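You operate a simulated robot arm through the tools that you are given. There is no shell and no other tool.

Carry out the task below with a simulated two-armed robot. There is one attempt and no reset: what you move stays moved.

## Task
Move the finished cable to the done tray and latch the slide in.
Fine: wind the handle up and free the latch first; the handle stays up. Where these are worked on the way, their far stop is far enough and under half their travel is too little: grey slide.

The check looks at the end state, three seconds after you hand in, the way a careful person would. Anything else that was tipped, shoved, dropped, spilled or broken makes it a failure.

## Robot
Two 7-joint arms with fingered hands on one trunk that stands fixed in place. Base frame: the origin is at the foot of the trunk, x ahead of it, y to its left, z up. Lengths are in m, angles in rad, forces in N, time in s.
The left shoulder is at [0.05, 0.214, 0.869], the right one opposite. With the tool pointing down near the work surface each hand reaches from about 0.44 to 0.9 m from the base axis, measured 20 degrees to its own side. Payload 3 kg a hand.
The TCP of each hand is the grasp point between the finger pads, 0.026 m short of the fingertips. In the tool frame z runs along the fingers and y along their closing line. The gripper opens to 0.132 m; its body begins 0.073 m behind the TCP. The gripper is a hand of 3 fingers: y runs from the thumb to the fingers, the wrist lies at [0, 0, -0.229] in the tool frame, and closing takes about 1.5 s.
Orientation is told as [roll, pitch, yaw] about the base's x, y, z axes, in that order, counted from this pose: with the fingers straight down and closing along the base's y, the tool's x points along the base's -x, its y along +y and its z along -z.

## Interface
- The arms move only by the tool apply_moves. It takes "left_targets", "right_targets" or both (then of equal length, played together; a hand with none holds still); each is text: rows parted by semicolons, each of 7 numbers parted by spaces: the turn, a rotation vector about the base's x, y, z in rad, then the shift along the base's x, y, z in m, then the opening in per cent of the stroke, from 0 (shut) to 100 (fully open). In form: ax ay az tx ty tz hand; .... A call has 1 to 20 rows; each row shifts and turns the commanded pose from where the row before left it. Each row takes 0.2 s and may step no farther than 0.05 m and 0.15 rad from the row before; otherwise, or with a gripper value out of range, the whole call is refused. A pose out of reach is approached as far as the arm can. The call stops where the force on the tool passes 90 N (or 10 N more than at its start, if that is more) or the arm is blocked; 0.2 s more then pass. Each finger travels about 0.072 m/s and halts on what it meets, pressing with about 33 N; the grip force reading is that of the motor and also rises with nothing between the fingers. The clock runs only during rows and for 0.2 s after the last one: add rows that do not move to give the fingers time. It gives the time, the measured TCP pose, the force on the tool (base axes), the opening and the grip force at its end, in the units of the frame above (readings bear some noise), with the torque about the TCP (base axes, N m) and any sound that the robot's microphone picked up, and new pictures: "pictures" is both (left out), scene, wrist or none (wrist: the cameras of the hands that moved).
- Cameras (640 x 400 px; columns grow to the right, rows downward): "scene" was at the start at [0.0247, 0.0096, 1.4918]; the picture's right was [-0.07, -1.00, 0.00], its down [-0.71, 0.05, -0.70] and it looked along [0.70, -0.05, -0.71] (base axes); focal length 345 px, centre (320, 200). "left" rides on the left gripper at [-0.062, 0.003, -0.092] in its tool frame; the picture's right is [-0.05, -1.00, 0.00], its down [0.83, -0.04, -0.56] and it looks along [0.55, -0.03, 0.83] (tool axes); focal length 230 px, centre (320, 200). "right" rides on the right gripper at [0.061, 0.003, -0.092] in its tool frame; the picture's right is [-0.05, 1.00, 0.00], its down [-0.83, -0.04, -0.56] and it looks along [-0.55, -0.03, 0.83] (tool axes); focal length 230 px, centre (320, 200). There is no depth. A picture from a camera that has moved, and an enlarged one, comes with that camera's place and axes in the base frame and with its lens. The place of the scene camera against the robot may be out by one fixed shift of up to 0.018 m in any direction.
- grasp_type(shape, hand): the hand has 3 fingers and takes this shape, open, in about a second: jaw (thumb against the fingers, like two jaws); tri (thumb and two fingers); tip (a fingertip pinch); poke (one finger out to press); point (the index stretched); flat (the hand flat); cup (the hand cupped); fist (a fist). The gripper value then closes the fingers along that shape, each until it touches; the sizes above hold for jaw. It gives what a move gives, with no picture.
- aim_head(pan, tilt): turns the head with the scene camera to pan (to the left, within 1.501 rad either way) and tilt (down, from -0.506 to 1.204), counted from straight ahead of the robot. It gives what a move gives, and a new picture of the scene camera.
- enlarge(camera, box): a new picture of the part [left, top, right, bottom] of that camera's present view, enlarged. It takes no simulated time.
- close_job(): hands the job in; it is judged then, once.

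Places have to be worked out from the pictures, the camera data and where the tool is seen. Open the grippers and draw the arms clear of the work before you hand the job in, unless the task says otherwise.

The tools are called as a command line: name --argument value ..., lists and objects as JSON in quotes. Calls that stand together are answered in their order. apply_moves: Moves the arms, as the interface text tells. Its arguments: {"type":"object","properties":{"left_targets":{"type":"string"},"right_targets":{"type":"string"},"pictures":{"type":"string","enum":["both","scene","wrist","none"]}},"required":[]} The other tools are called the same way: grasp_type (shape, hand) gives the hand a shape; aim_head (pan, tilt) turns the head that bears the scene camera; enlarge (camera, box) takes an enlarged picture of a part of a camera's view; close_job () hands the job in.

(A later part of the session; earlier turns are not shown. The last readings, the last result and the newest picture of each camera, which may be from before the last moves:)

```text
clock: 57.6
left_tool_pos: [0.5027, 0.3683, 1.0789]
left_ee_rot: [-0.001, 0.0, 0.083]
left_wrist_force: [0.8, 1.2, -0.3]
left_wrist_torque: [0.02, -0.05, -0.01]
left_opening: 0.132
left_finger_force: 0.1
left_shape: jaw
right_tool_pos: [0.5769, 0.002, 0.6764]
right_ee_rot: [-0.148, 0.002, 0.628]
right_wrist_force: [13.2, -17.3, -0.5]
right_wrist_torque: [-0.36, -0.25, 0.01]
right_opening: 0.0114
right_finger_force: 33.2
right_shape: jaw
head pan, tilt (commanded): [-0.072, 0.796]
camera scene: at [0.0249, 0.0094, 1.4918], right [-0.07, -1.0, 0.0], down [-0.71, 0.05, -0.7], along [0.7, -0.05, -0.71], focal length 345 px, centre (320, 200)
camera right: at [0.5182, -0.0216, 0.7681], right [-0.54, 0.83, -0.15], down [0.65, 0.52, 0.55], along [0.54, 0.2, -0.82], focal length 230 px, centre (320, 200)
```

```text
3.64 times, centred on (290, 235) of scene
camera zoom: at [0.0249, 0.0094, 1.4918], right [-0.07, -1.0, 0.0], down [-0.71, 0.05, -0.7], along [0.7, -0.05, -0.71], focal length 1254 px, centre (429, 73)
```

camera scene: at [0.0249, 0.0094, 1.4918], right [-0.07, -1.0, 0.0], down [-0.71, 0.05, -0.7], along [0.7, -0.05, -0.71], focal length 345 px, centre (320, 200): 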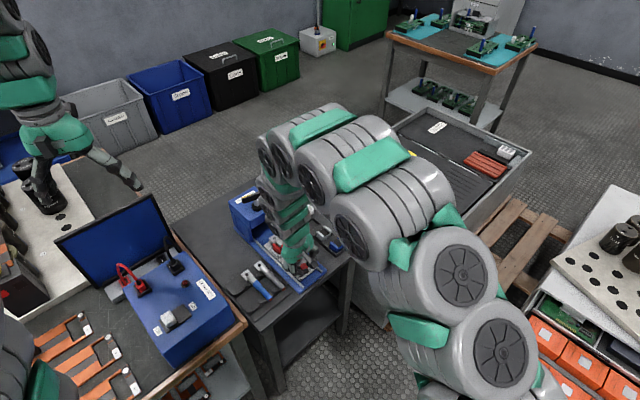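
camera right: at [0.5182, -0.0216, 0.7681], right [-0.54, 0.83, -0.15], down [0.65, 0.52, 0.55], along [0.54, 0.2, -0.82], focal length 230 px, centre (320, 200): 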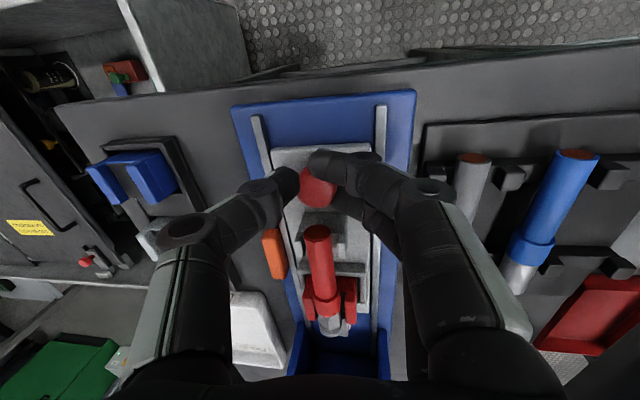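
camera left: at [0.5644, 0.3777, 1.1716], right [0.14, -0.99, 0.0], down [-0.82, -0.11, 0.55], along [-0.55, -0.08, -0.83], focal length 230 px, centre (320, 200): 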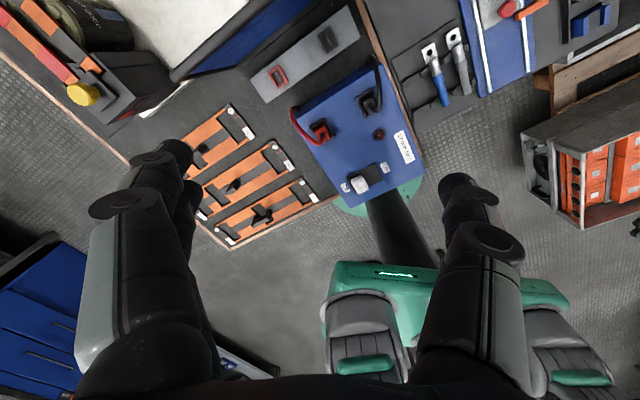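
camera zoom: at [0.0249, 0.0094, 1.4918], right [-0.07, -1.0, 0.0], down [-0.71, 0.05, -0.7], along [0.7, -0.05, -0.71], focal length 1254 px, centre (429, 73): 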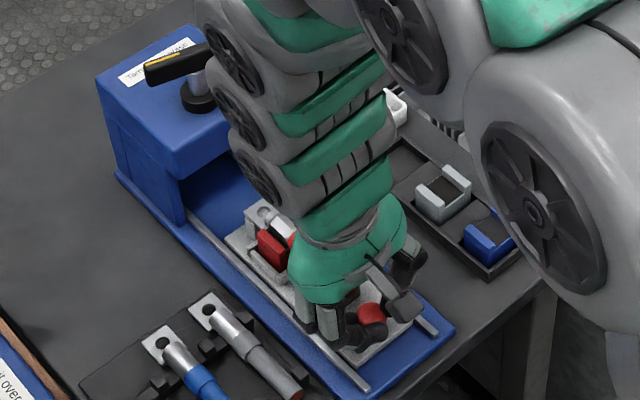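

The slide is out about 100 mm. I pull further toward its far stop in smaller steps with a 1 mm lateral correction.

apply_moves --right_targets "0 0 0 0.0006 -0.0008 0 0; 0 0 0 -0.0048 -0.0036 0 0; 0 0 0 -0.0048 -0.0036 0 0; 0 0 0 -0.0048 -0.0036 0 0" --pictures "wrist"

enlarge --camera "right" --box '[210, 80, 430, 360]'

```text
clock: 58.6
left_tool_pos: [0.5009, 0.3712, 1.0796]
left_ee_rot: [0.0, 0.001, 0.085]
left_wrist_force: [0.1, 0.1, 0.0]
left_wrist_torque: [-0.02, 0.0, 0.0]
left_opening: 0.132
left_finger_force: 0.0
left_shape: jaw
right_tool_pos: [0.5617, -0.0081, 0.676]
right_ee_rot: [-0.148, 0.003, 0.63]
right_wrist_force: [-9.2, 9.7, -0.5]
right_wrist_torque: [0.2, 0.18, 0.17]
right_opening: 0.0054
right_finger_force: 33.0
right_shape: jaw
head pan, tilt (commanded): [-0.072, 0.796]
camera right: at [0.5033, -0.0312, 0.7683], right [-0.54, 0.83, -0.15], down [0.65, 0.52, 0.55], along [0.54, 0.2, -0.82], focal length 230 px, centre (320, 200)
```

right: 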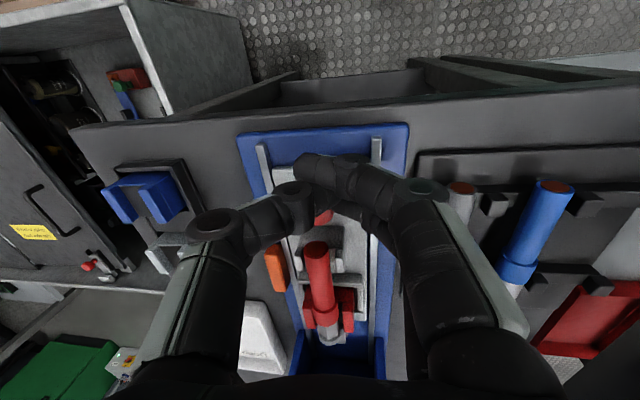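

```text
1.43 times, centred on (320, 220) of right
camera zoom: at [0.5033, -0.0312, 0.7683], right [-0.54, 0.83, -0.15], down [0.65, 0.52, 0.55], along [0.54, 0.2, -0.82], focal length 329 px, centre (320, 171)
```

zoom: 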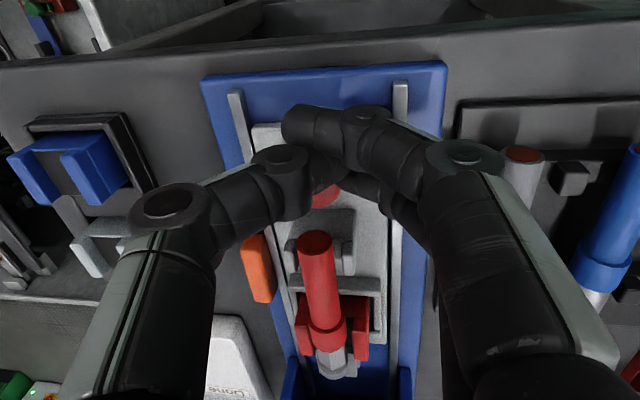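

The fingers slipped off the knob while the slide stayed: it has reached its far stop, about 100 mm out. I open, level the hand and rise for a view of the cable.

apply_moves --right_targets "0 0 0 0 0 0 20; 0 0 0 0 0 0 35; 0 0 0 0 0 0 35; 0 0 0 0 0 0.03 35; 0 0 0 0 0 0.04 35; 0.121 0.088 0 0 0 0.04 35; 0 0 0 0 0 0.02 35; 0 0 0 0 0 0 35" --pictures "both"

enlarge --camera "right" --box '[260, 110, 400, 230]'

enlarge --camera "scene" --box '[230, 200, 330, 290]'

```text
clock: 60.4
left_tool_pos: [0.5035, 0.3691, 1.0792]
left_ee_rot: [0.0, 0.0, 0.085]
left_wrist_force: [-0.3, -0.5, -0.1]
left_wrist_torque: [0.04, 0.03, -0.03]
left_opening: 0.1319
left_finger_force: 0.2
left_shape: jaw
right_tool_pos: [0.5638, -0.0098, 0.8064]
right_ee_rot: [0.0, 0.0, 0.629]
right_wrist_force: [-1.1, -0.5, -0.2]
right_wrist_torque: [-0.01, 0.0, 0.0]
right_opening: 0.046
right_finger_force: 0.0
right_shape: jaw
head pan, tilt (commanded): [-0.072, 0.796]
camera scene: at [0.0247, 0.0096, 1.4918], right [-0.07, -1.0, 0.0], down [-0.71, 0.05, -0.7], along [0.7, -0.05, -0.71], focal length 345 px, centre (320, 200)
camera right: at [0.5124, -0.0443, 0.9], right [-0.55, 0.84, 0.0], down [0.7, 0.45, 0.55], along [0.46, 0.3, -0.83], focal length 230 px, centre (320, 200)
```

scene: 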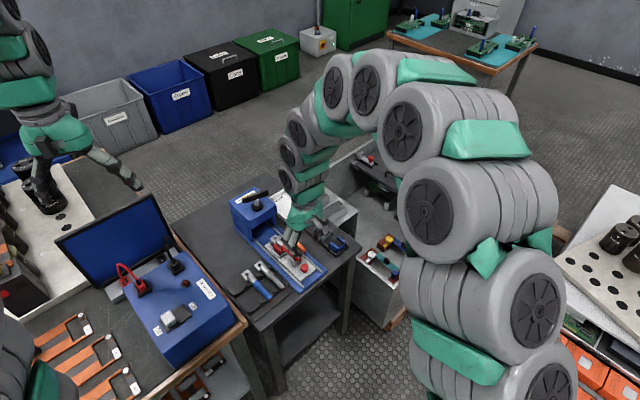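
right: 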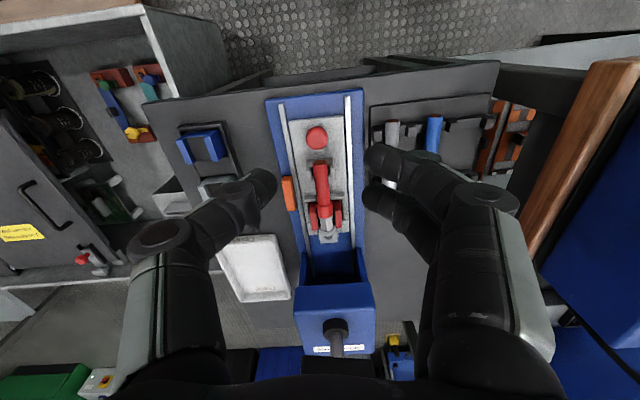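

```text
3.33 times, centred on (330, 170) of right
camera zoom: at [0.5124, -0.0443, 0.9], right [-0.55, 0.84, 0.0], down [0.7, 0.45, 0.55], along [0.46, 0.3, -0.83], focal length 767 px, centre (287, 300)
```

zoom: 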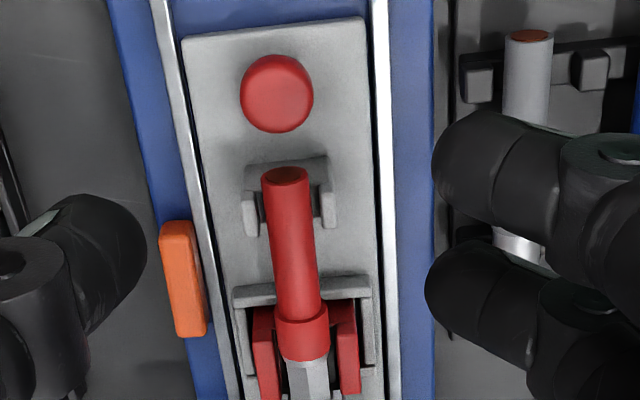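

```text
4.44 times, centred on (280, 245) of scene
camera zoom: at [0.0247, 0.0096, 1.4918], right [-0.07, -1.0, 0.0], down [-0.71, 0.05, -0.7], along [0.7, -0.05, -0.71], focal length 1533 px, centre (498, 0)
```

zoom: 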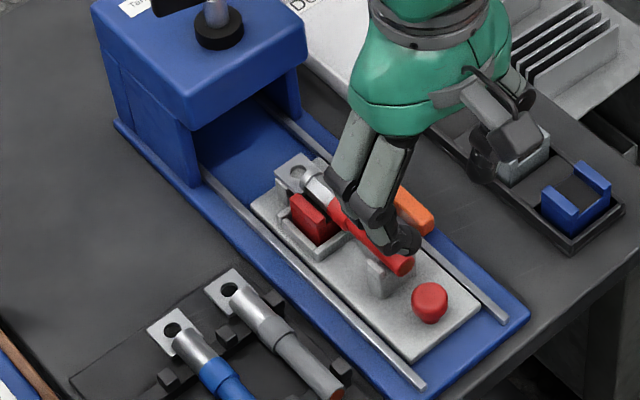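

The cable lies in a front cradle and the red die, now fully out of the press. To get its height I take a second view with a 50 mm sideways baseline.

apply_moves --right_targets "0 0 0 0.0147 -0.0202 0 35; 0 0 0 0.0147 -0.0202 0 35; 0 0 0 0 0 0 35" --pictures "wrist"

enlarge --camera "right" --box '[330, 120, 440, 250]'

enlarge --camera "right" --box '[330, 150, 400, 200]'

enlarge --camera "right" --box '[330, 190, 400, 240]'

```text
clock: 61.2
left_tool_pos: [0.502, 0.3685, 1.0799]
left_ee_rot: [0.0, 0.0, 0.085]
left_wrist_force: [-0.3, -0.4, 0.0]
left_wrist_torque: [0.03, 0.01, -0.02]
left_opening: 0.1318
left_finger_force: 0.0
left_shape: jaw
right_tool_pos: [0.594, -0.049, 0.8063]
right_ee_rot: [-0.001, -0.003, 0.628]
right_wrist_force: [0.2, 0.2, 0.3]
right_wrist_torque: [0.02, -0.01, -0.01]
right_opening: 0.046
right_finger_force: 0.0
right_shape: jaw
head pan, tilt (commanded): [-0.072, 0.796]
camera right: at [0.5424, -0.0844, 0.9007], right [-0.55, 0.84, 0.0], down [0.7, 0.45, 0.56], along [0.47, 0.3, -0.83], focal length 230 px, centre (320, 200)
```

right: 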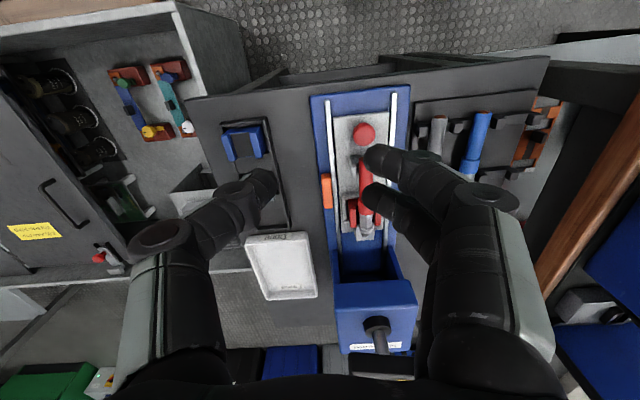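

```text
3.08 times, centred on (385, 185) of right
camera zoom: at [0.5424, -0.0844, 0.9007], right [-0.55, 0.84, 0.0], down [0.7, 0.45, 0.56], along [0.47, 0.3, -0.83], focal length 708 px, centre (120, 246)
```

zoom: 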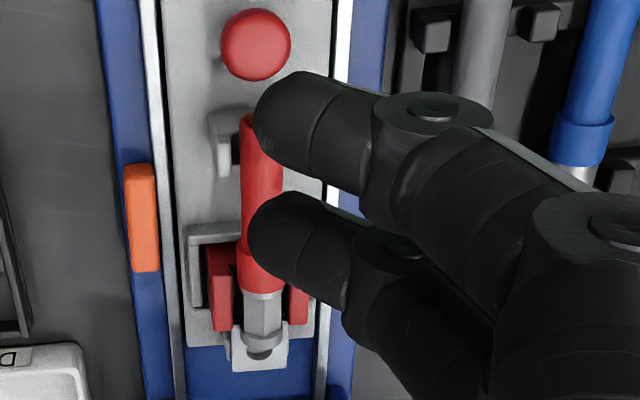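

```text
8.00 times, centred on (365, 175) of right
camera zoom: at [0.5424, -0.0844, 0.9007], right [-0.55, 0.84, 0.0], down [0.7, 0.45, 0.56], along [0.47, 0.3, -0.83], focal length 1841 px, centre (-40, 400)
```

zoom: 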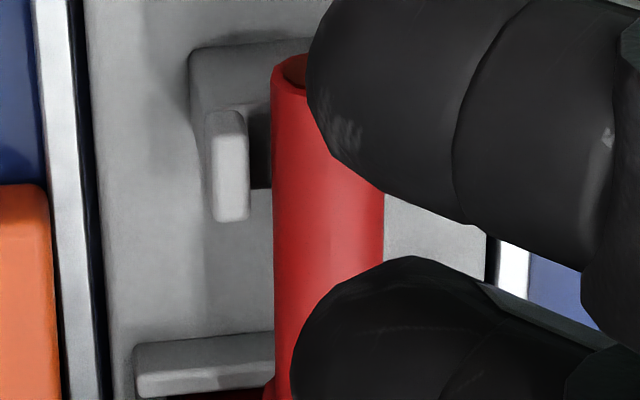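

```text
8.00 times, centred on (365, 215) of right
camera zoom: at [0.5424, -0.0844, 0.9007], right [-0.55, 0.84, 0.0], down [0.7, 0.45, 0.56], along [0.47, 0.3, -0.83], focal length 1841 px, centre (-40, 80)
```

zoom: 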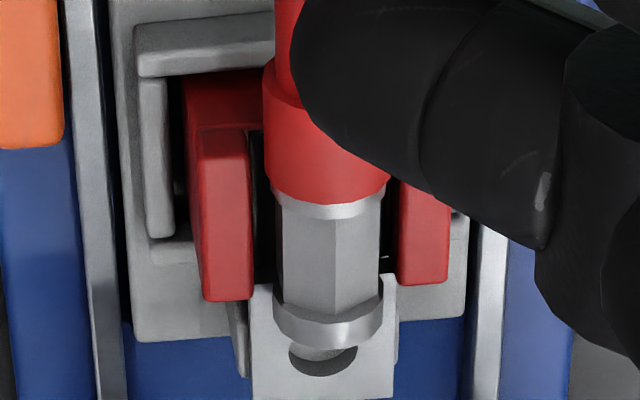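

Stereo gives the cable axis at z≈0.674, direction about 0.68 rad, with a free gripping span near (0.635, 0.040); the cable is about 0.12 m long. The tray is near the right arm's reach limit, so I grip with the hand pitched 0.25 rad (fingers leaning forward), and first hover above the grip point.

apply_moves --right_targets "0 0 0.02 0.0138 0.0297 0 35; 0 0 0.02 0.0138 0.0297 0 35; 0 0 0.012 0.0137 0.0296 0 35; 0.0786 -0.0972 0 0 0 -0.02 35; 0.0786 -0.0972 0 0 0 -0.025 35; 0 0 0 0 0 0 35" --pictures "both"

enlarge --camera "right" --box '[220, 80, 420, 260]'

enlarge --camera "scene" --box '[230, 190, 330, 280]'

```text
clock: 62.6
left_tool_pos: [0.5023, 0.369, 1.0782]
left_ee_rot: [0.0, 0.002, 0.083]
left_wrist_force: [0.0, -0.4, -0.7]
left_wrist_torque: [-0.02, -0.01, 0.02]
left_opening: 0.1319
left_finger_force: 0.0
left_shape: jaw
right_tool_pos: [0.6336, 0.0398, 0.7626]
right_ee_rot: [0.0, -0.252, 0.682]
right_wrist_force: [0.1, -0.2, -1.3]
right_wrist_torque: [0.0, 0.01, -0.01]
right_opening: 0.0459
right_finger_force: 0.0
right_shape: jaw
head pan, tilt (commanded): [-0.072, 0.796]
camera scene: at [0.0247, 0.0096, 1.4918], right [-0.07, -1.0, 0.0], down [-0.71, 0.05, -0.7], along [0.7, -0.05, -0.71], focal length 345 px, centre (320, 200)
camera right: at [0.5682, -0.0108, 0.8371], right [-0.59, 0.81, 0.01], down [0.55, 0.39, 0.74], along [0.6, 0.45, -0.67], focal length 230 px, centre (320, 200)
```

scene: 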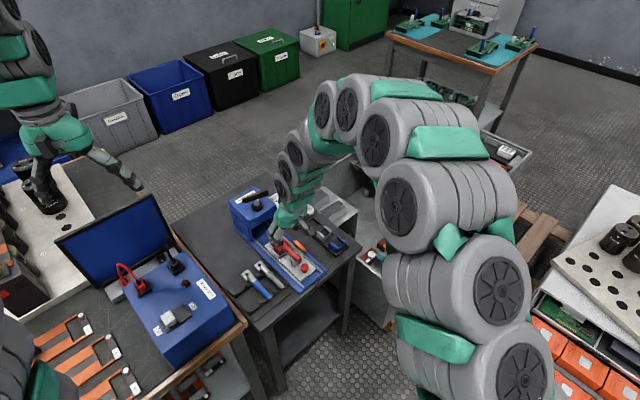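
right: 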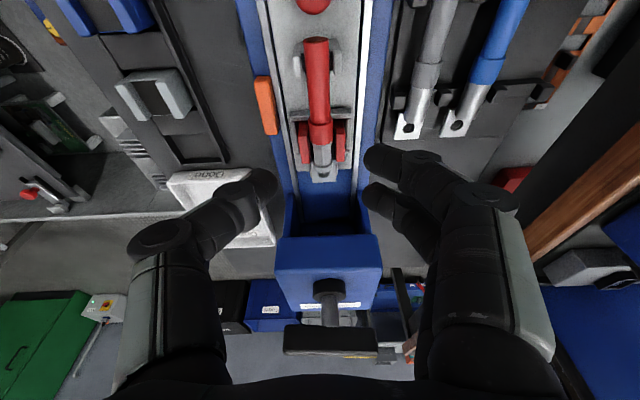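

```text
2.22 times, centred on (320, 170) of right
camera zoom: at [0.5682, -0.0108, 0.8371], right [-0.59, 0.81, 0.01], down [0.55, 0.39, 0.74], along [0.6, 0.45, -0.67], focal length 511 px, centre (320, 267)
```

zoom: 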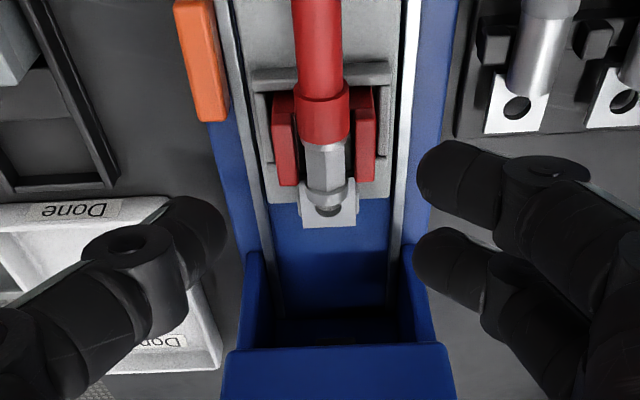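

```text
4.44 times, centred on (280, 235) of scene
camera zoom: at [0.0247, 0.0096, 1.4918], right [-0.07, -1.0, 0.0], down [-0.71, 0.05, -0.7], along [0.7, -0.05, -0.71], focal length 1533 px, centre (498, 44)
```

zoom: 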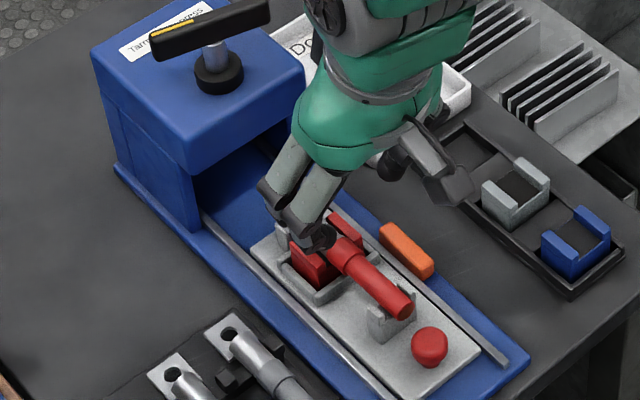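

The cable is centred between the fingers. I descend to about 0.71 for a last check of clearance to the cradle posts and die cheeks.

apply_moves --right_targets "0 0 0 0 0 -0.02 35; 0 0 0 0 0 -0.02 35; 0 0 0 0 0 -0.01 35; 0 0 0 0 0 0 35" --pictures "wrist"

enlarge --camera "right" --box '[240, 80, 400, 220]'

enlarge --camera "scene" --box '[255, 210, 315, 260]'

```text
clock: 63.6
left_tool_pos: [0.5015, 0.3684, 1.0786]
left_ee_rot: [0.0, 0.001, 0.085]
left_wrist_force: [0.8, 0.0, 0.0]
left_wrist_torque: [-0.03, -0.01, -0.02]
left_opening: 0.1318
left_finger_force: 0.0
left_shape: jaw
right_tool_pos: [0.6343, 0.0394, 0.7107]
right_ee_rot: [0.0, -0.25, 0.681]
right_wrist_force: [-0.6, 1.0, 0.3]
right_wrist_torque: [0.02, 0.01, 0.01]
right_opening: 0.0459
right_finger_force: 0.1
right_shape: jaw
head pan, tilt (commanded): [-0.072, 0.796]
camera right: at [0.5688, -0.0108, 0.7867], right [-0.59, 0.81, 0.01], down [0.55, 0.39, 0.74], along [0.6, 0.45, -0.67], focal length 230 px, centre (320, 200)
```

right: 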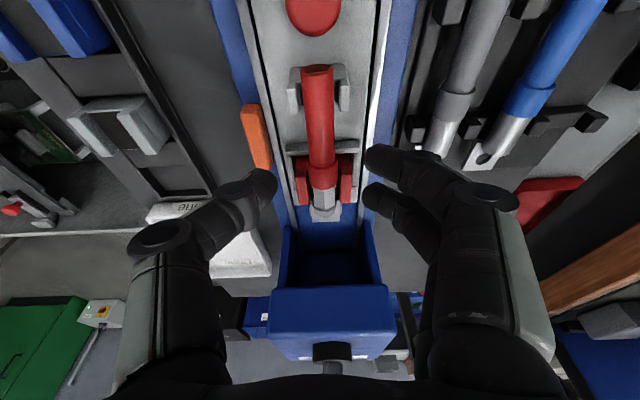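

```text
2.86 times, centred on (320, 150) of right
camera zoom: at [0.5688, -0.0108, 0.7867], right [-0.59, 0.81, 0.01], down [0.55, 0.39, 0.74], along [0.6, 0.45, -0.67], focal length 657 px, centre (320, 343)
```

zoom: 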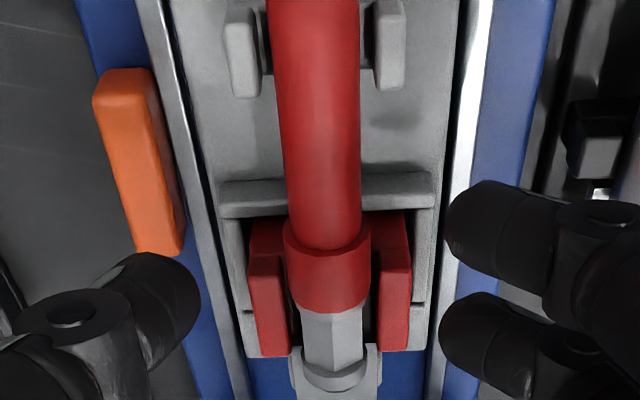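

```text
8.00 times, centred on (285, 235) of scene
camera zoom: at [0.0247, 0.0096, 1.4918], right [-0.07, -1.0, 0.0], down [-0.71, 0.05, -0.7], along [0.7, -0.05, -0.71], focal length 2760 px, centre (600, -80)
```

zoom: 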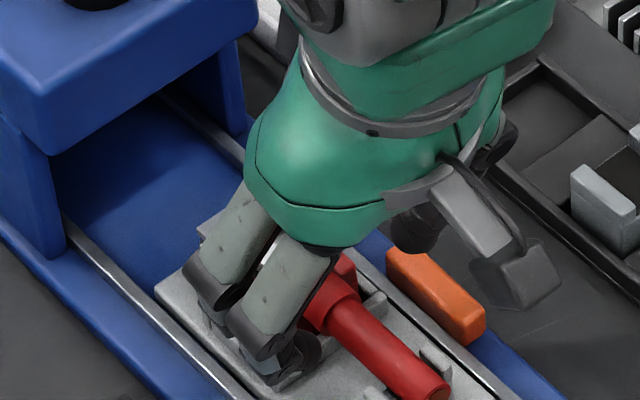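

From this view the sleeve edge lies right below the TCP and the die cheeks start ~17 mm ahead, so I shift back 5 mm and descend the last 16 mm to z≈0.695, then close.

apply_moves --right_targets "0 0 0 -0.0039 -0.0031 0 35; 0 0 0 0 0 -0.008 35; 0 0 0 0 0 -0.008 35; 0 0 0 0 0 0 35" --pictures "wrist"

enlarge --camera "right" --box '[240, 100, 400, 240]'

```text
clock: 64.6
left_tool_pos: [0.5016, 0.3682, 1.0798]
left_ee_rot: [0.0, 0.0, 0.083]
left_wrist_force: [0.5, 0.3, -0.4]
left_wrist_torque: [0.01, 0.0, -0.02]
left_opening: 0.1321
left_finger_force: 0.1
left_shape: jaw
right_tool_pos: [0.6292, 0.0368, 0.6956]
right_ee_rot: [0.001, -0.249, 0.679]
right_wrist_force: [0.6, 0.4, 0.8]
right_wrist_torque: [0.04, 0.01, -0.03]
right_opening: 0.0456
right_finger_force: 0.0
right_shape: jaw
head pan, tilt (commanded): [-0.072, 0.796]
camera right: at [0.5649, -0.0139, 0.771], right [-0.59, 0.81, 0.01], down [0.55, 0.39, 0.74], along [0.6, 0.45, -0.67], focal length 230 px, centre (320, 200)
```

right: 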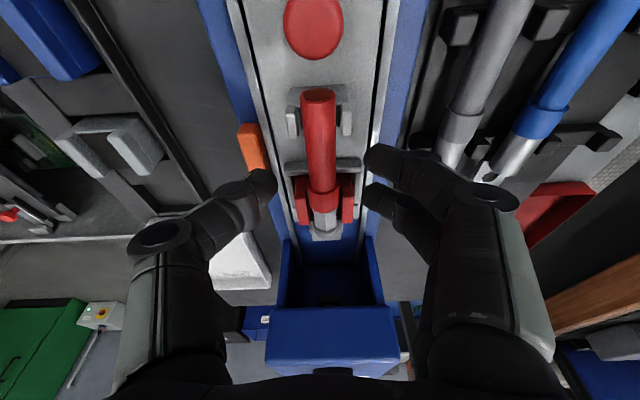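

```text
2.86 times, centred on (320, 170) of right
camera zoom: at [0.5649, -0.0139, 0.771], right [-0.59, 0.81, 0.01], down [0.55, 0.39, 0.74], along [0.6, 0.45, -0.67], focal length 657 px, centre (320, 286)
```

zoom: 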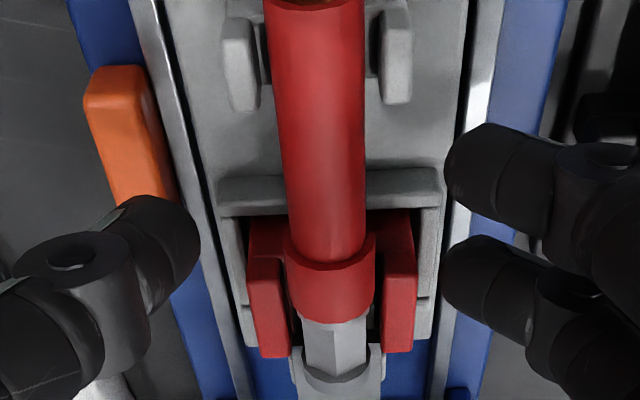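

The two-finger side is slightly wider than the gap between posts and cheeks, so I shift 3 mm back and 4 mm up for vertical clearance, then close on the tube.

apply_moves --right_targets "0 0 0 -0.0023 -0.0019 0.004 35; 0 0 0 0 0 0 20; 0 0 0 0 0 0 10; 0 0 0 0 0 0 0; 0 0 0 0 0 0 0; 0 0 0 0 0 0 0; 0 0 0 0 0 0 0" --pictures "wrist"

enlarge --camera "right" --box '[240, 100, 400, 240]'

enlarge --camera "scene" --box '[255, 210, 315, 260]'

```text
clock: 66.2
left_tool_pos: [0.5023, 0.369, 1.0796]
left_ee_rot: [0.001, -0.001, 0.084]
left_wrist_force: [0.3, 0.5, 0.3]
left_wrist_torque: [-0.02, -0.01, -0.05]
left_opening: 0.1319
left_finger_force: 0.1
left_shape: jaw
right_tool_pos: [0.6286, 0.0345, 0.7001]
right_ee_rot: [-0.001, -0.252, 0.68]
right_wrist_force: [0.0, 0.3, 5.5]
right_wrist_torque: [-0.03, 0.0, 0.11]
right_opening: 0.0031
right_finger_force: 33.2
right_shape: jaw
head pan, tilt (commanded): [-0.072, 0.796]
camera right: at [0.563, -0.016, 0.7751], right [-0.59, 0.81, 0.01], down [0.55, 0.39, 0.74], along [0.6, 0.45, -0.67], focal length 230 px, centre (320, 200)
```

right: 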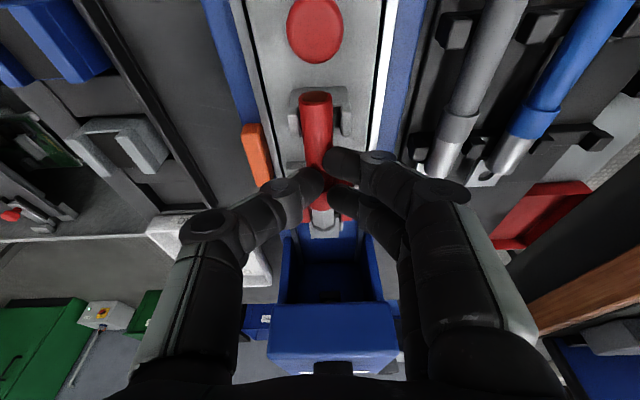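

```text
2.86 times, centred on (320, 170) of right
camera zoom: at [0.563, -0.016, 0.7751], right [-0.59, 0.81, 0.01], down [0.55, 0.39, 0.74], along [0.6, 0.45, -0.67], focal length 657 px, centre (320, 286)
```

zoom: 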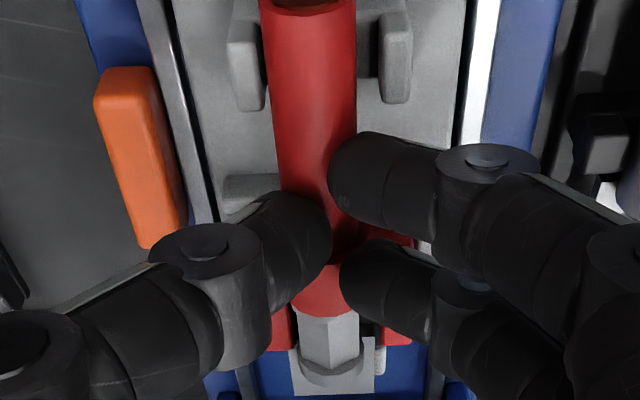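

```text
8.00 times, centred on (285, 235) of scene
camera zoom: at [0.0247, 0.0096, 1.4918], right [-0.07, -1.0, 0.0], down [-0.71, 0.05, -0.7], along [0.7, -0.05, -0.71], focal length 2760 px, centre (600, -80)
```

zoom: 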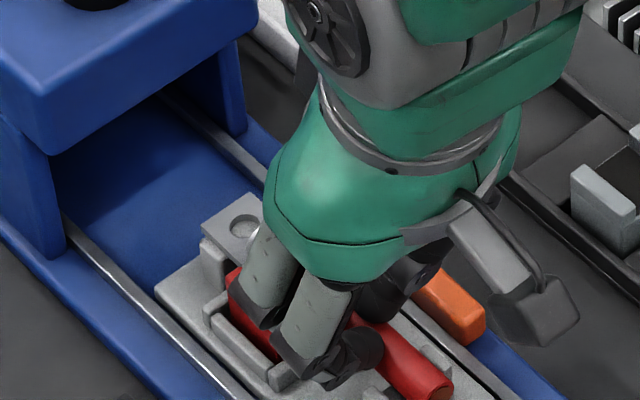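

Reading 0.003 with 5 N of upward push suggests the tips sit a little above the tube's axis. I reopen slightly, lower 4 mm and regrip for a firmer hold.

apply_moves --right_targets "0 0 0 0 0 0 20; 0 0 0 0 0 0 30; 0 0 0 0 0 -0.004 30; 0 0 0 0 0 0 15; 0 0 0 0 0 0 0; 0 0 0 0 0 0 0; 0 0 0 0 0 0 0; 0 0 0 0 0 0 0" --pictures "wrist"

enlarge --camera "right" --box '[240, 100, 400, 240]'

```text
clock: 68.0
left_tool_pos: [0.5029, 0.369, 1.0796]
left_ee_rot: [0.0, -0.001, 0.085]
left_wrist_force: [-0.3, 0.8, 0.1]
left_wrist_torque: [0.01, -0.01, -0.02]
left_opening: 0.132
left_finger_force: 0.0
left_shape: jaw
right_tool_pos: [0.6281, 0.0349, 0.6966]
right_ee_rot: [0.001, -0.251, 0.681]
right_wrist_force: [-0.6, 0.1, 5.8]
right_wrist_torque: [0.02, -0.08, -0.03]
right_opening: 0.0082
right_finger_force: 32.4
right_shape: jaw
head pan, tilt (commanded): [-0.072, 0.796]
camera right: at [0.563, -0.0159, 0.771], right [-0.59, 0.81, 0.01], down [0.55, 0.39, 0.74], along [0.6, 0.45, -0.67], focal length 230 px, centre (320, 200)
```

right: 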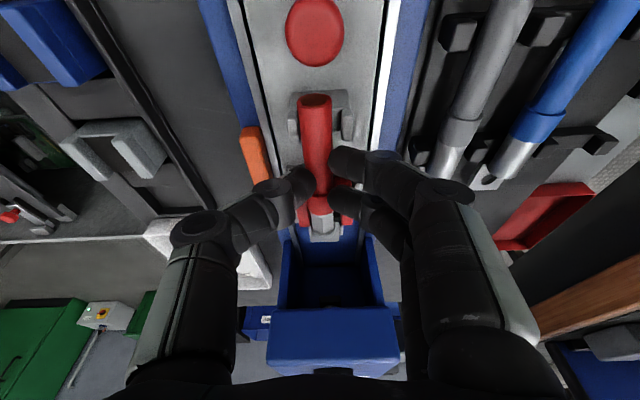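

```text
2.86 times, centred on (320, 170) of right
camera zoom: at [0.563, -0.0159, 0.771], right [-0.59, 0.81, 0.01], down [0.55, 0.39, 0.74], along [0.6, 0.45, -0.67], focal length 657 px, centre (320, 286)
```

zoom: 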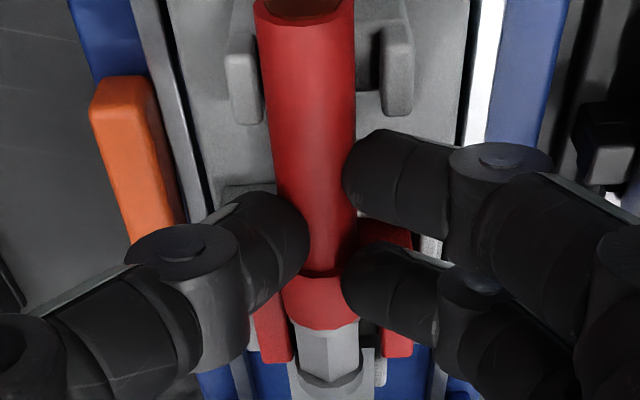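

The jaw now holds the cable at a wider section (0.008). I lift 15 mm slowly and check whether the cable comes along.

apply_moves --right_targets "0 0 0 0 0 0.005 0; 0 0 0 0 0 0.005 0; 0 0 0 0 0 0.005 0; 0 0 0 0 0 0 0" --pictures "wrist"

enlarge --camera "right" --box '[240, 90, 400, 250]'

enlarge --camera "scene" --box '[250, 200, 320, 260]'

```text
clock: 69.0
left_tool_pos: [0.5029, 0.3685, 1.0798]
left_ee_rot: [0.001, 0.0, 0.083]
left_wrist_force: [-0.6, 0.0, 0.2]
left_wrist_torque: [0.0, -0.02, -0.03]
left_opening: 0.132
left_finger_force: 0.0
left_shape: jaw
right_tool_pos: [0.6287, 0.0346, 0.7104]
right_ee_rot: [0.0, -0.25, 0.681]
right_wrist_force: [0.1, 0.0, 0.3]
right_wrist_torque: [-0.03, -0.03, 0.01]
right_opening: 0.0078
right_finger_force: 32.6
right_shape: jaw
head pan, tilt (commanded): [-0.072, 0.796]
camera right: at [0.5631, -0.0156, 0.7861], right [-0.59, 0.81, 0.01], down [0.55, 0.39, 0.74], along [0.6, 0.44, -0.67], focal length 230 px, centre (320, 200)
```

right: 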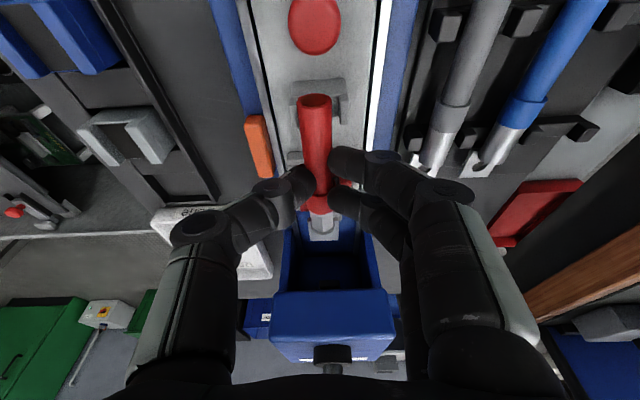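

```text
2.50 times, centred on (320, 170) of right
camera zoom: at [0.5631, -0.0156, 0.7861], right [-0.59, 0.81, 0.01], down [0.55, 0.39, 0.74], along [0.6, 0.44, -0.67], focal length 575 px, centre (320, 275)
```

zoom: 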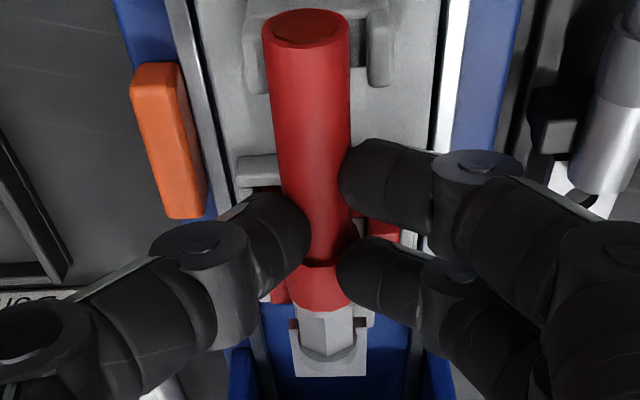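

```text
6.67 times, centred on (285, 230) of scene
camera zoom: at [0.0247, 0.0096, 1.4918], right [-0.07, -1.0, 0.0], down [-0.71, 0.05, -0.7], along [0.7, -0.05, -0.71], focal length 2300 px, centre (553, 0)
```

zoom: 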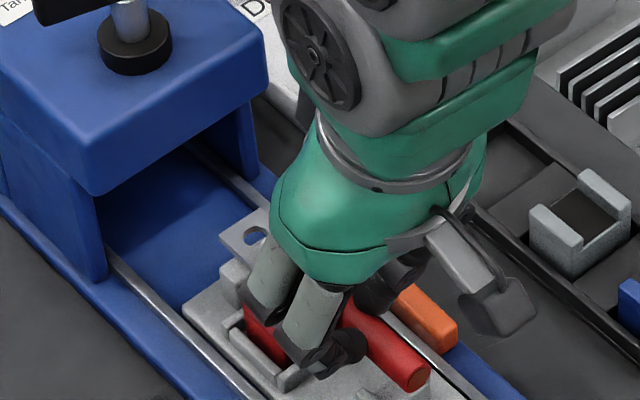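

The cable rises with the hand and the cradle stays below. I lift on to about z 0.80, then carry it sideways away from the press to (0.723, -0.070) before going forward.

apply_moves --right_targets "0 0 0 0 0 0.02 0; 0 0 0 0 0 0.025 0; 0 0 0 0 0 0.025 0; 0 0 0 0 0 0.02 0; 0 0 0 0 0 0 0" --pictures "both"

enlarge --camera "right" --box '[240, 90, 400, 250]'

enlarge --camera "scene" --box '[230, 180, 330, 270]'

```text
clock: 70.2
left_tool_pos: [0.5025, 0.3689, 1.079]
left_ee_rot: [0.001, 0.001, 0.084]
left_wrist_force: [-0.1, 1.2, -0.3]
left_wrist_torque: [0.02, -0.01, 0.03]
left_opening: 0.1319
left_finger_force: 0.0
left_shape: jaw
right_tool_pos: [0.629, 0.0351, 0.8014]
right_ee_rot: [-0.001, -0.249, 0.681]
right_wrist_force: [0.7, -0.4, 0.1]
right_wrist_torque: [0.0, 0.02, 0.0]
right_opening: 0.0079
right_finger_force: 32.6
right_shape: jaw
head pan, tilt (commanded): [-0.072, 0.796]
camera scene: at [0.0247, 0.0096, 1.4918], right [-0.07, -1.0, 0.0], down [-0.71, 0.05, -0.7], along [0.7, -0.05, -0.71], focal length 345 px, centre (320, 200)
camera right: at [0.5639, -0.0151, 0.8767], right [-0.59, 0.81, 0.01], down [0.55, 0.39, 0.74], along [0.6, 0.45, -0.67], focal length 230 px, centre (320, 200)
```

scene: 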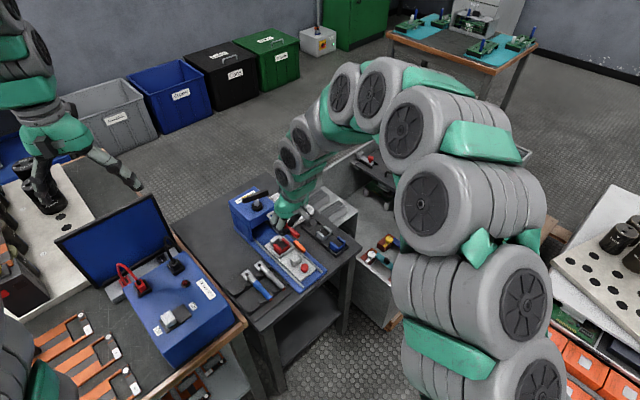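
right: 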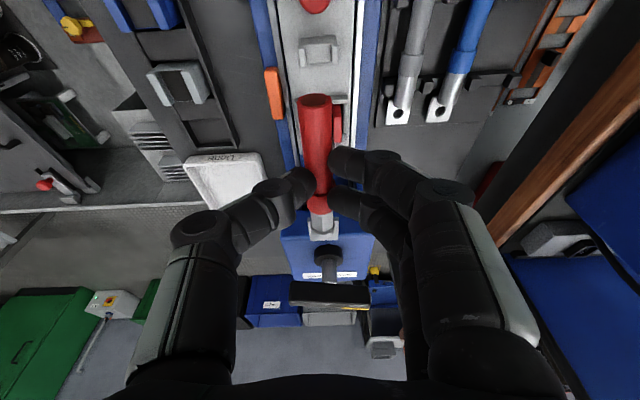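

```text
2.50 times, centred on (320, 170) of right
camera zoom: at [0.5639, -0.0151, 0.8767], right [-0.59, 0.81, 0.01], down [0.55, 0.39, 0.74], along [0.6, 0.45, -0.67], focal length 575 px, centre (320, 275)
```

zoom: 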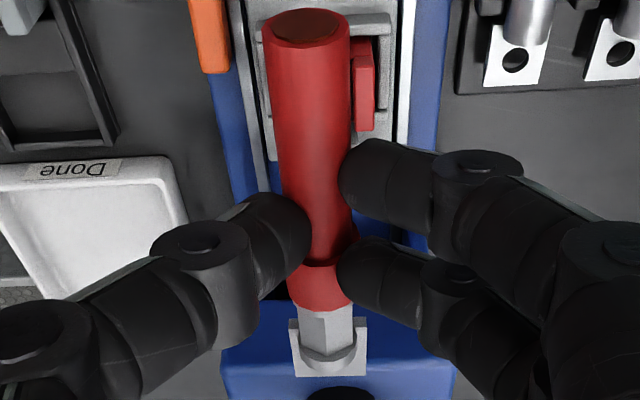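

```text
4.44 times, centred on (280, 225) of scene
camera zoom: at [0.0247, 0.0096, 1.4918], right [-0.07, -1.0, 0.0], down [-0.71, 0.05, -0.7], along [0.7, -0.05, -0.71], focal length 1533 px, centre (498, 89)
```

zoom: 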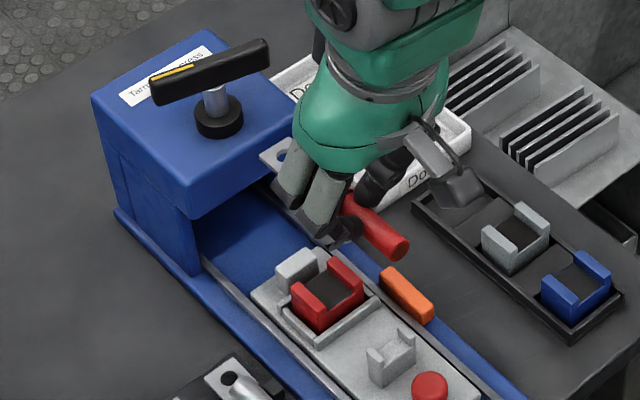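

The cable is held level and the die stays in the slide. I carry it right to (0.723, -0.070) and look at the tray from there.

apply_moves --right_targets "0 0 0 0.0188 -0.021 0 0; 0 0 0 0.0188 -0.021 0 0; 0 0 0 0.0188 -0.021 0 0; 0 0 0 0.0188 -0.021 0 0; 0 0 0 0.0188 -0.021 0 0; 0 0 0 0 0 0 0" --pictures "both"

enlarge --camera "right" --box '[220, 120, 460, 300]'

enlarge --camera "scene" --box '[240, 160, 360, 260]'

```text
clock: 71.6
left_tool_pos: [0.5018, 0.3689, 1.0789]
left_ee_rot: [0.001, 0.0, 0.082]
left_wrist_force: [-0.8, -0.2, 0.1]
left_wrist_torque: [-0.01, 0.0, 0.0]
left_opening: 0.132
left_finger_force: 0.1
left_shape: jaw
right_tool_pos: [0.7233, -0.0693, 0.8023]
right_ee_rot: [-0.001, -0.253, 0.679]
right_wrist_force: [0.1, -0.2, -1.3]
right_wrist_torque: [-0.04, 0.02, -0.03]
right_opening: 0.0075
right_finger_force: 33.1
right_shape: jaw
head pan, tilt (commanded): [-0.072, 0.796]
camera scene: at [0.0247, 0.0096, 1.4918], right [-0.07, -1.0, 0.0], down [-0.71, 0.05, -0.7], along [0.7, -0.05, -0.71], focal length 345 px, centre (320, 200)
camera right: at [0.6576, -0.1209, 0.8767], right [-0.59, 0.81, 0.01], down [0.55, 0.39, 0.74], along [0.6, 0.45, -0.67], focal length 230 px, centre (320, 200)
```

scene: 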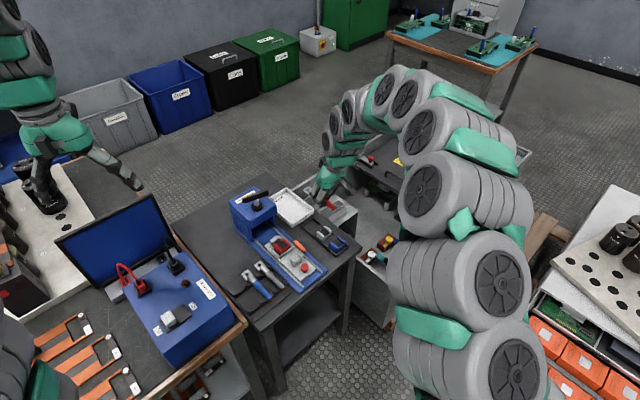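
right: 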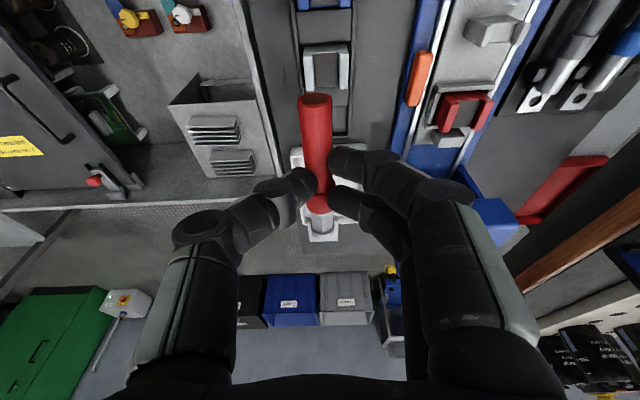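

```text
2.22 times, centred on (340, 210) of right
camera zoom: at [0.6576, -0.1209, 0.8767], right [-0.59, 0.81, 0.01], down [0.55, 0.39, 0.74], along [0.6, 0.45, -0.67], focal length 511 px, centre (276, 178)
```

zoom: 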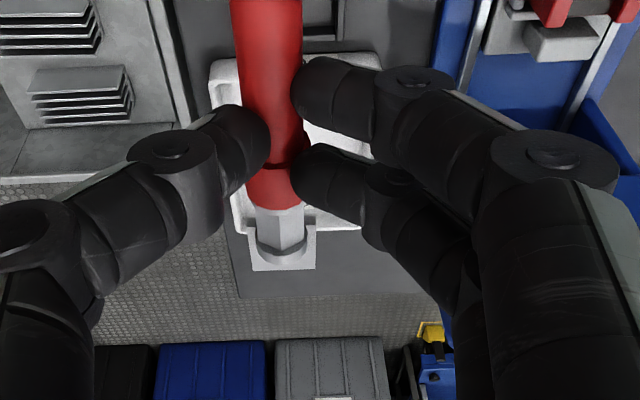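

```text
4.00 times, centred on (300, 210) of scene
camera zoom: at [0.0247, 0.0096, 1.4918], right [-0.07, -1.0, 0.0], down [-0.71, 0.05, -0.7], along [0.7, -0.05, -0.71], focal length 1380 px, centre (400, 160)
```

zoom: 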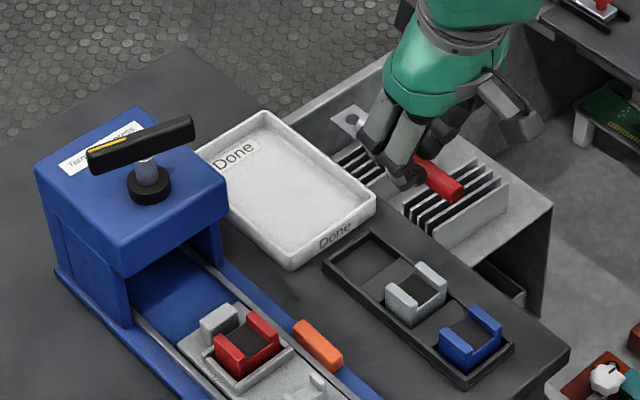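

The scene view places the tray centre at about (0.860, 0.042) with its long side along 0.68 rad, matching the cable. I move forward over the tray to TCP (0.840, 0.026) while lowering to z≈0.75.

apply_moves --right_targets "0 0 0 0.0233 0.019 -0.01 0; 0 0 0 0.0233 0.019 -0.01 0; 0 0 0 0.0233 0.019 -0.01 0; 0 0 0 0.0233 0.019 -0.01 0; 0 0 0 0.0235 0.0191 -0.01 0; 0 0 0 0 0 0 0" --pictures "both"

enlarge --camera "right" --box '[220, 80, 460, 280]'

enlarge --camera "scene" --box '[240, 160, 340, 250]'

```text
clock: 73.0
left_tool_pos: [0.5026, 0.3682, 1.079]
left_ee_rot: [0.001, -0.001, 0.084]
left_wrist_force: [0.8, 0.1, 0.3]
left_wrist_torque: [0.01, 0.01, -0.02]
left_opening: 0.1319
left_finger_force: 0.0
left_shape: jaw
right_tool_pos: [0.8393, 0.0248, 0.7507]
right_ee_rot: [0.001, -0.251, 0.681]
right_wrist_force: [-0.1, 0.1, -1.1]
right_wrist_torque: [0.0, 0.02, -0.02]
right_opening: 0.0072
right_finger_force: 33.0
right_shape: jaw
head pan, tilt (commanded): [-0.072, 0.796]
camera scene: at [0.0247, 0.0096, 1.4918], right [-0.07, -1.0, 0.0], down [-0.71, 0.05, -0.7], along [0.7, -0.05, -0.71], focal length 345 px, centre (320, 200)
camera right: at [0.7736, -0.0257, 0.8261], right [-0.59, 0.81, 0.01], down [0.55, 0.39, 0.74], along [0.6, 0.45, -0.67], focal length 230 px, centre (320, 200)
```

scene: 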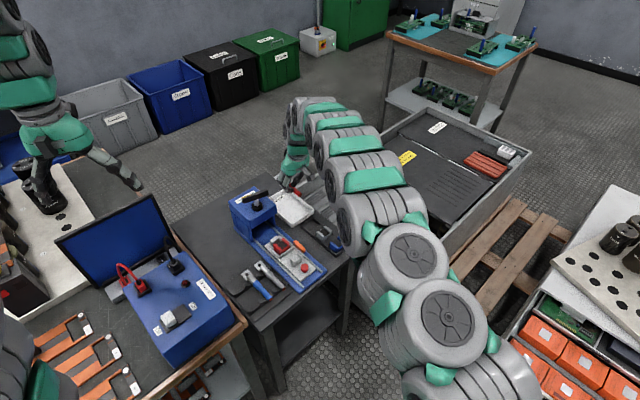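
right: 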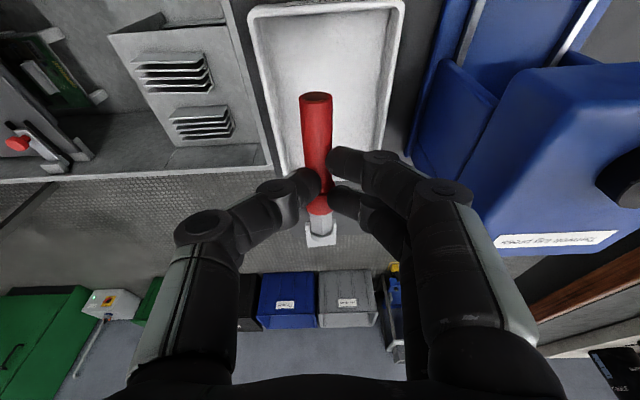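

```text
2.00 times, centred on (340, 180) of right
camera zoom: at [0.7736, -0.0257, 0.8261], right [-0.59, 0.81, 0.01], down [0.55, 0.39, 0.74], along [0.6, 0.45, -0.67], focal length 460 px, centre (280, 240)
```

zoom: 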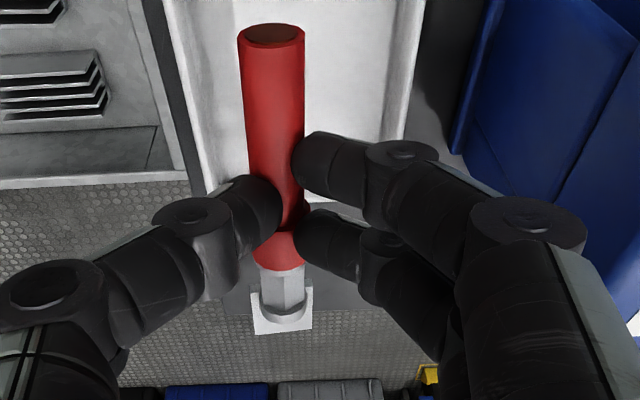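

```text
4.44 times, centred on (290, 205) of scene
camera zoom: at [0.0247, 0.0096, 1.4918], right [-0.07, -1.0, 0.0], down [-0.71, 0.05, -0.7], along [0.7, -0.05, -0.71], focal length 1533 px, centre (453, 178)
```

zoom: 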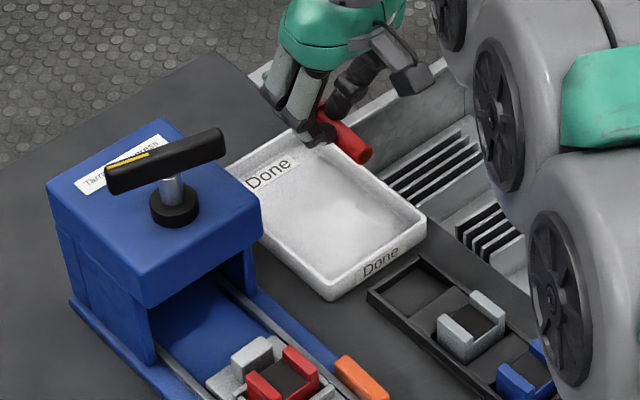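

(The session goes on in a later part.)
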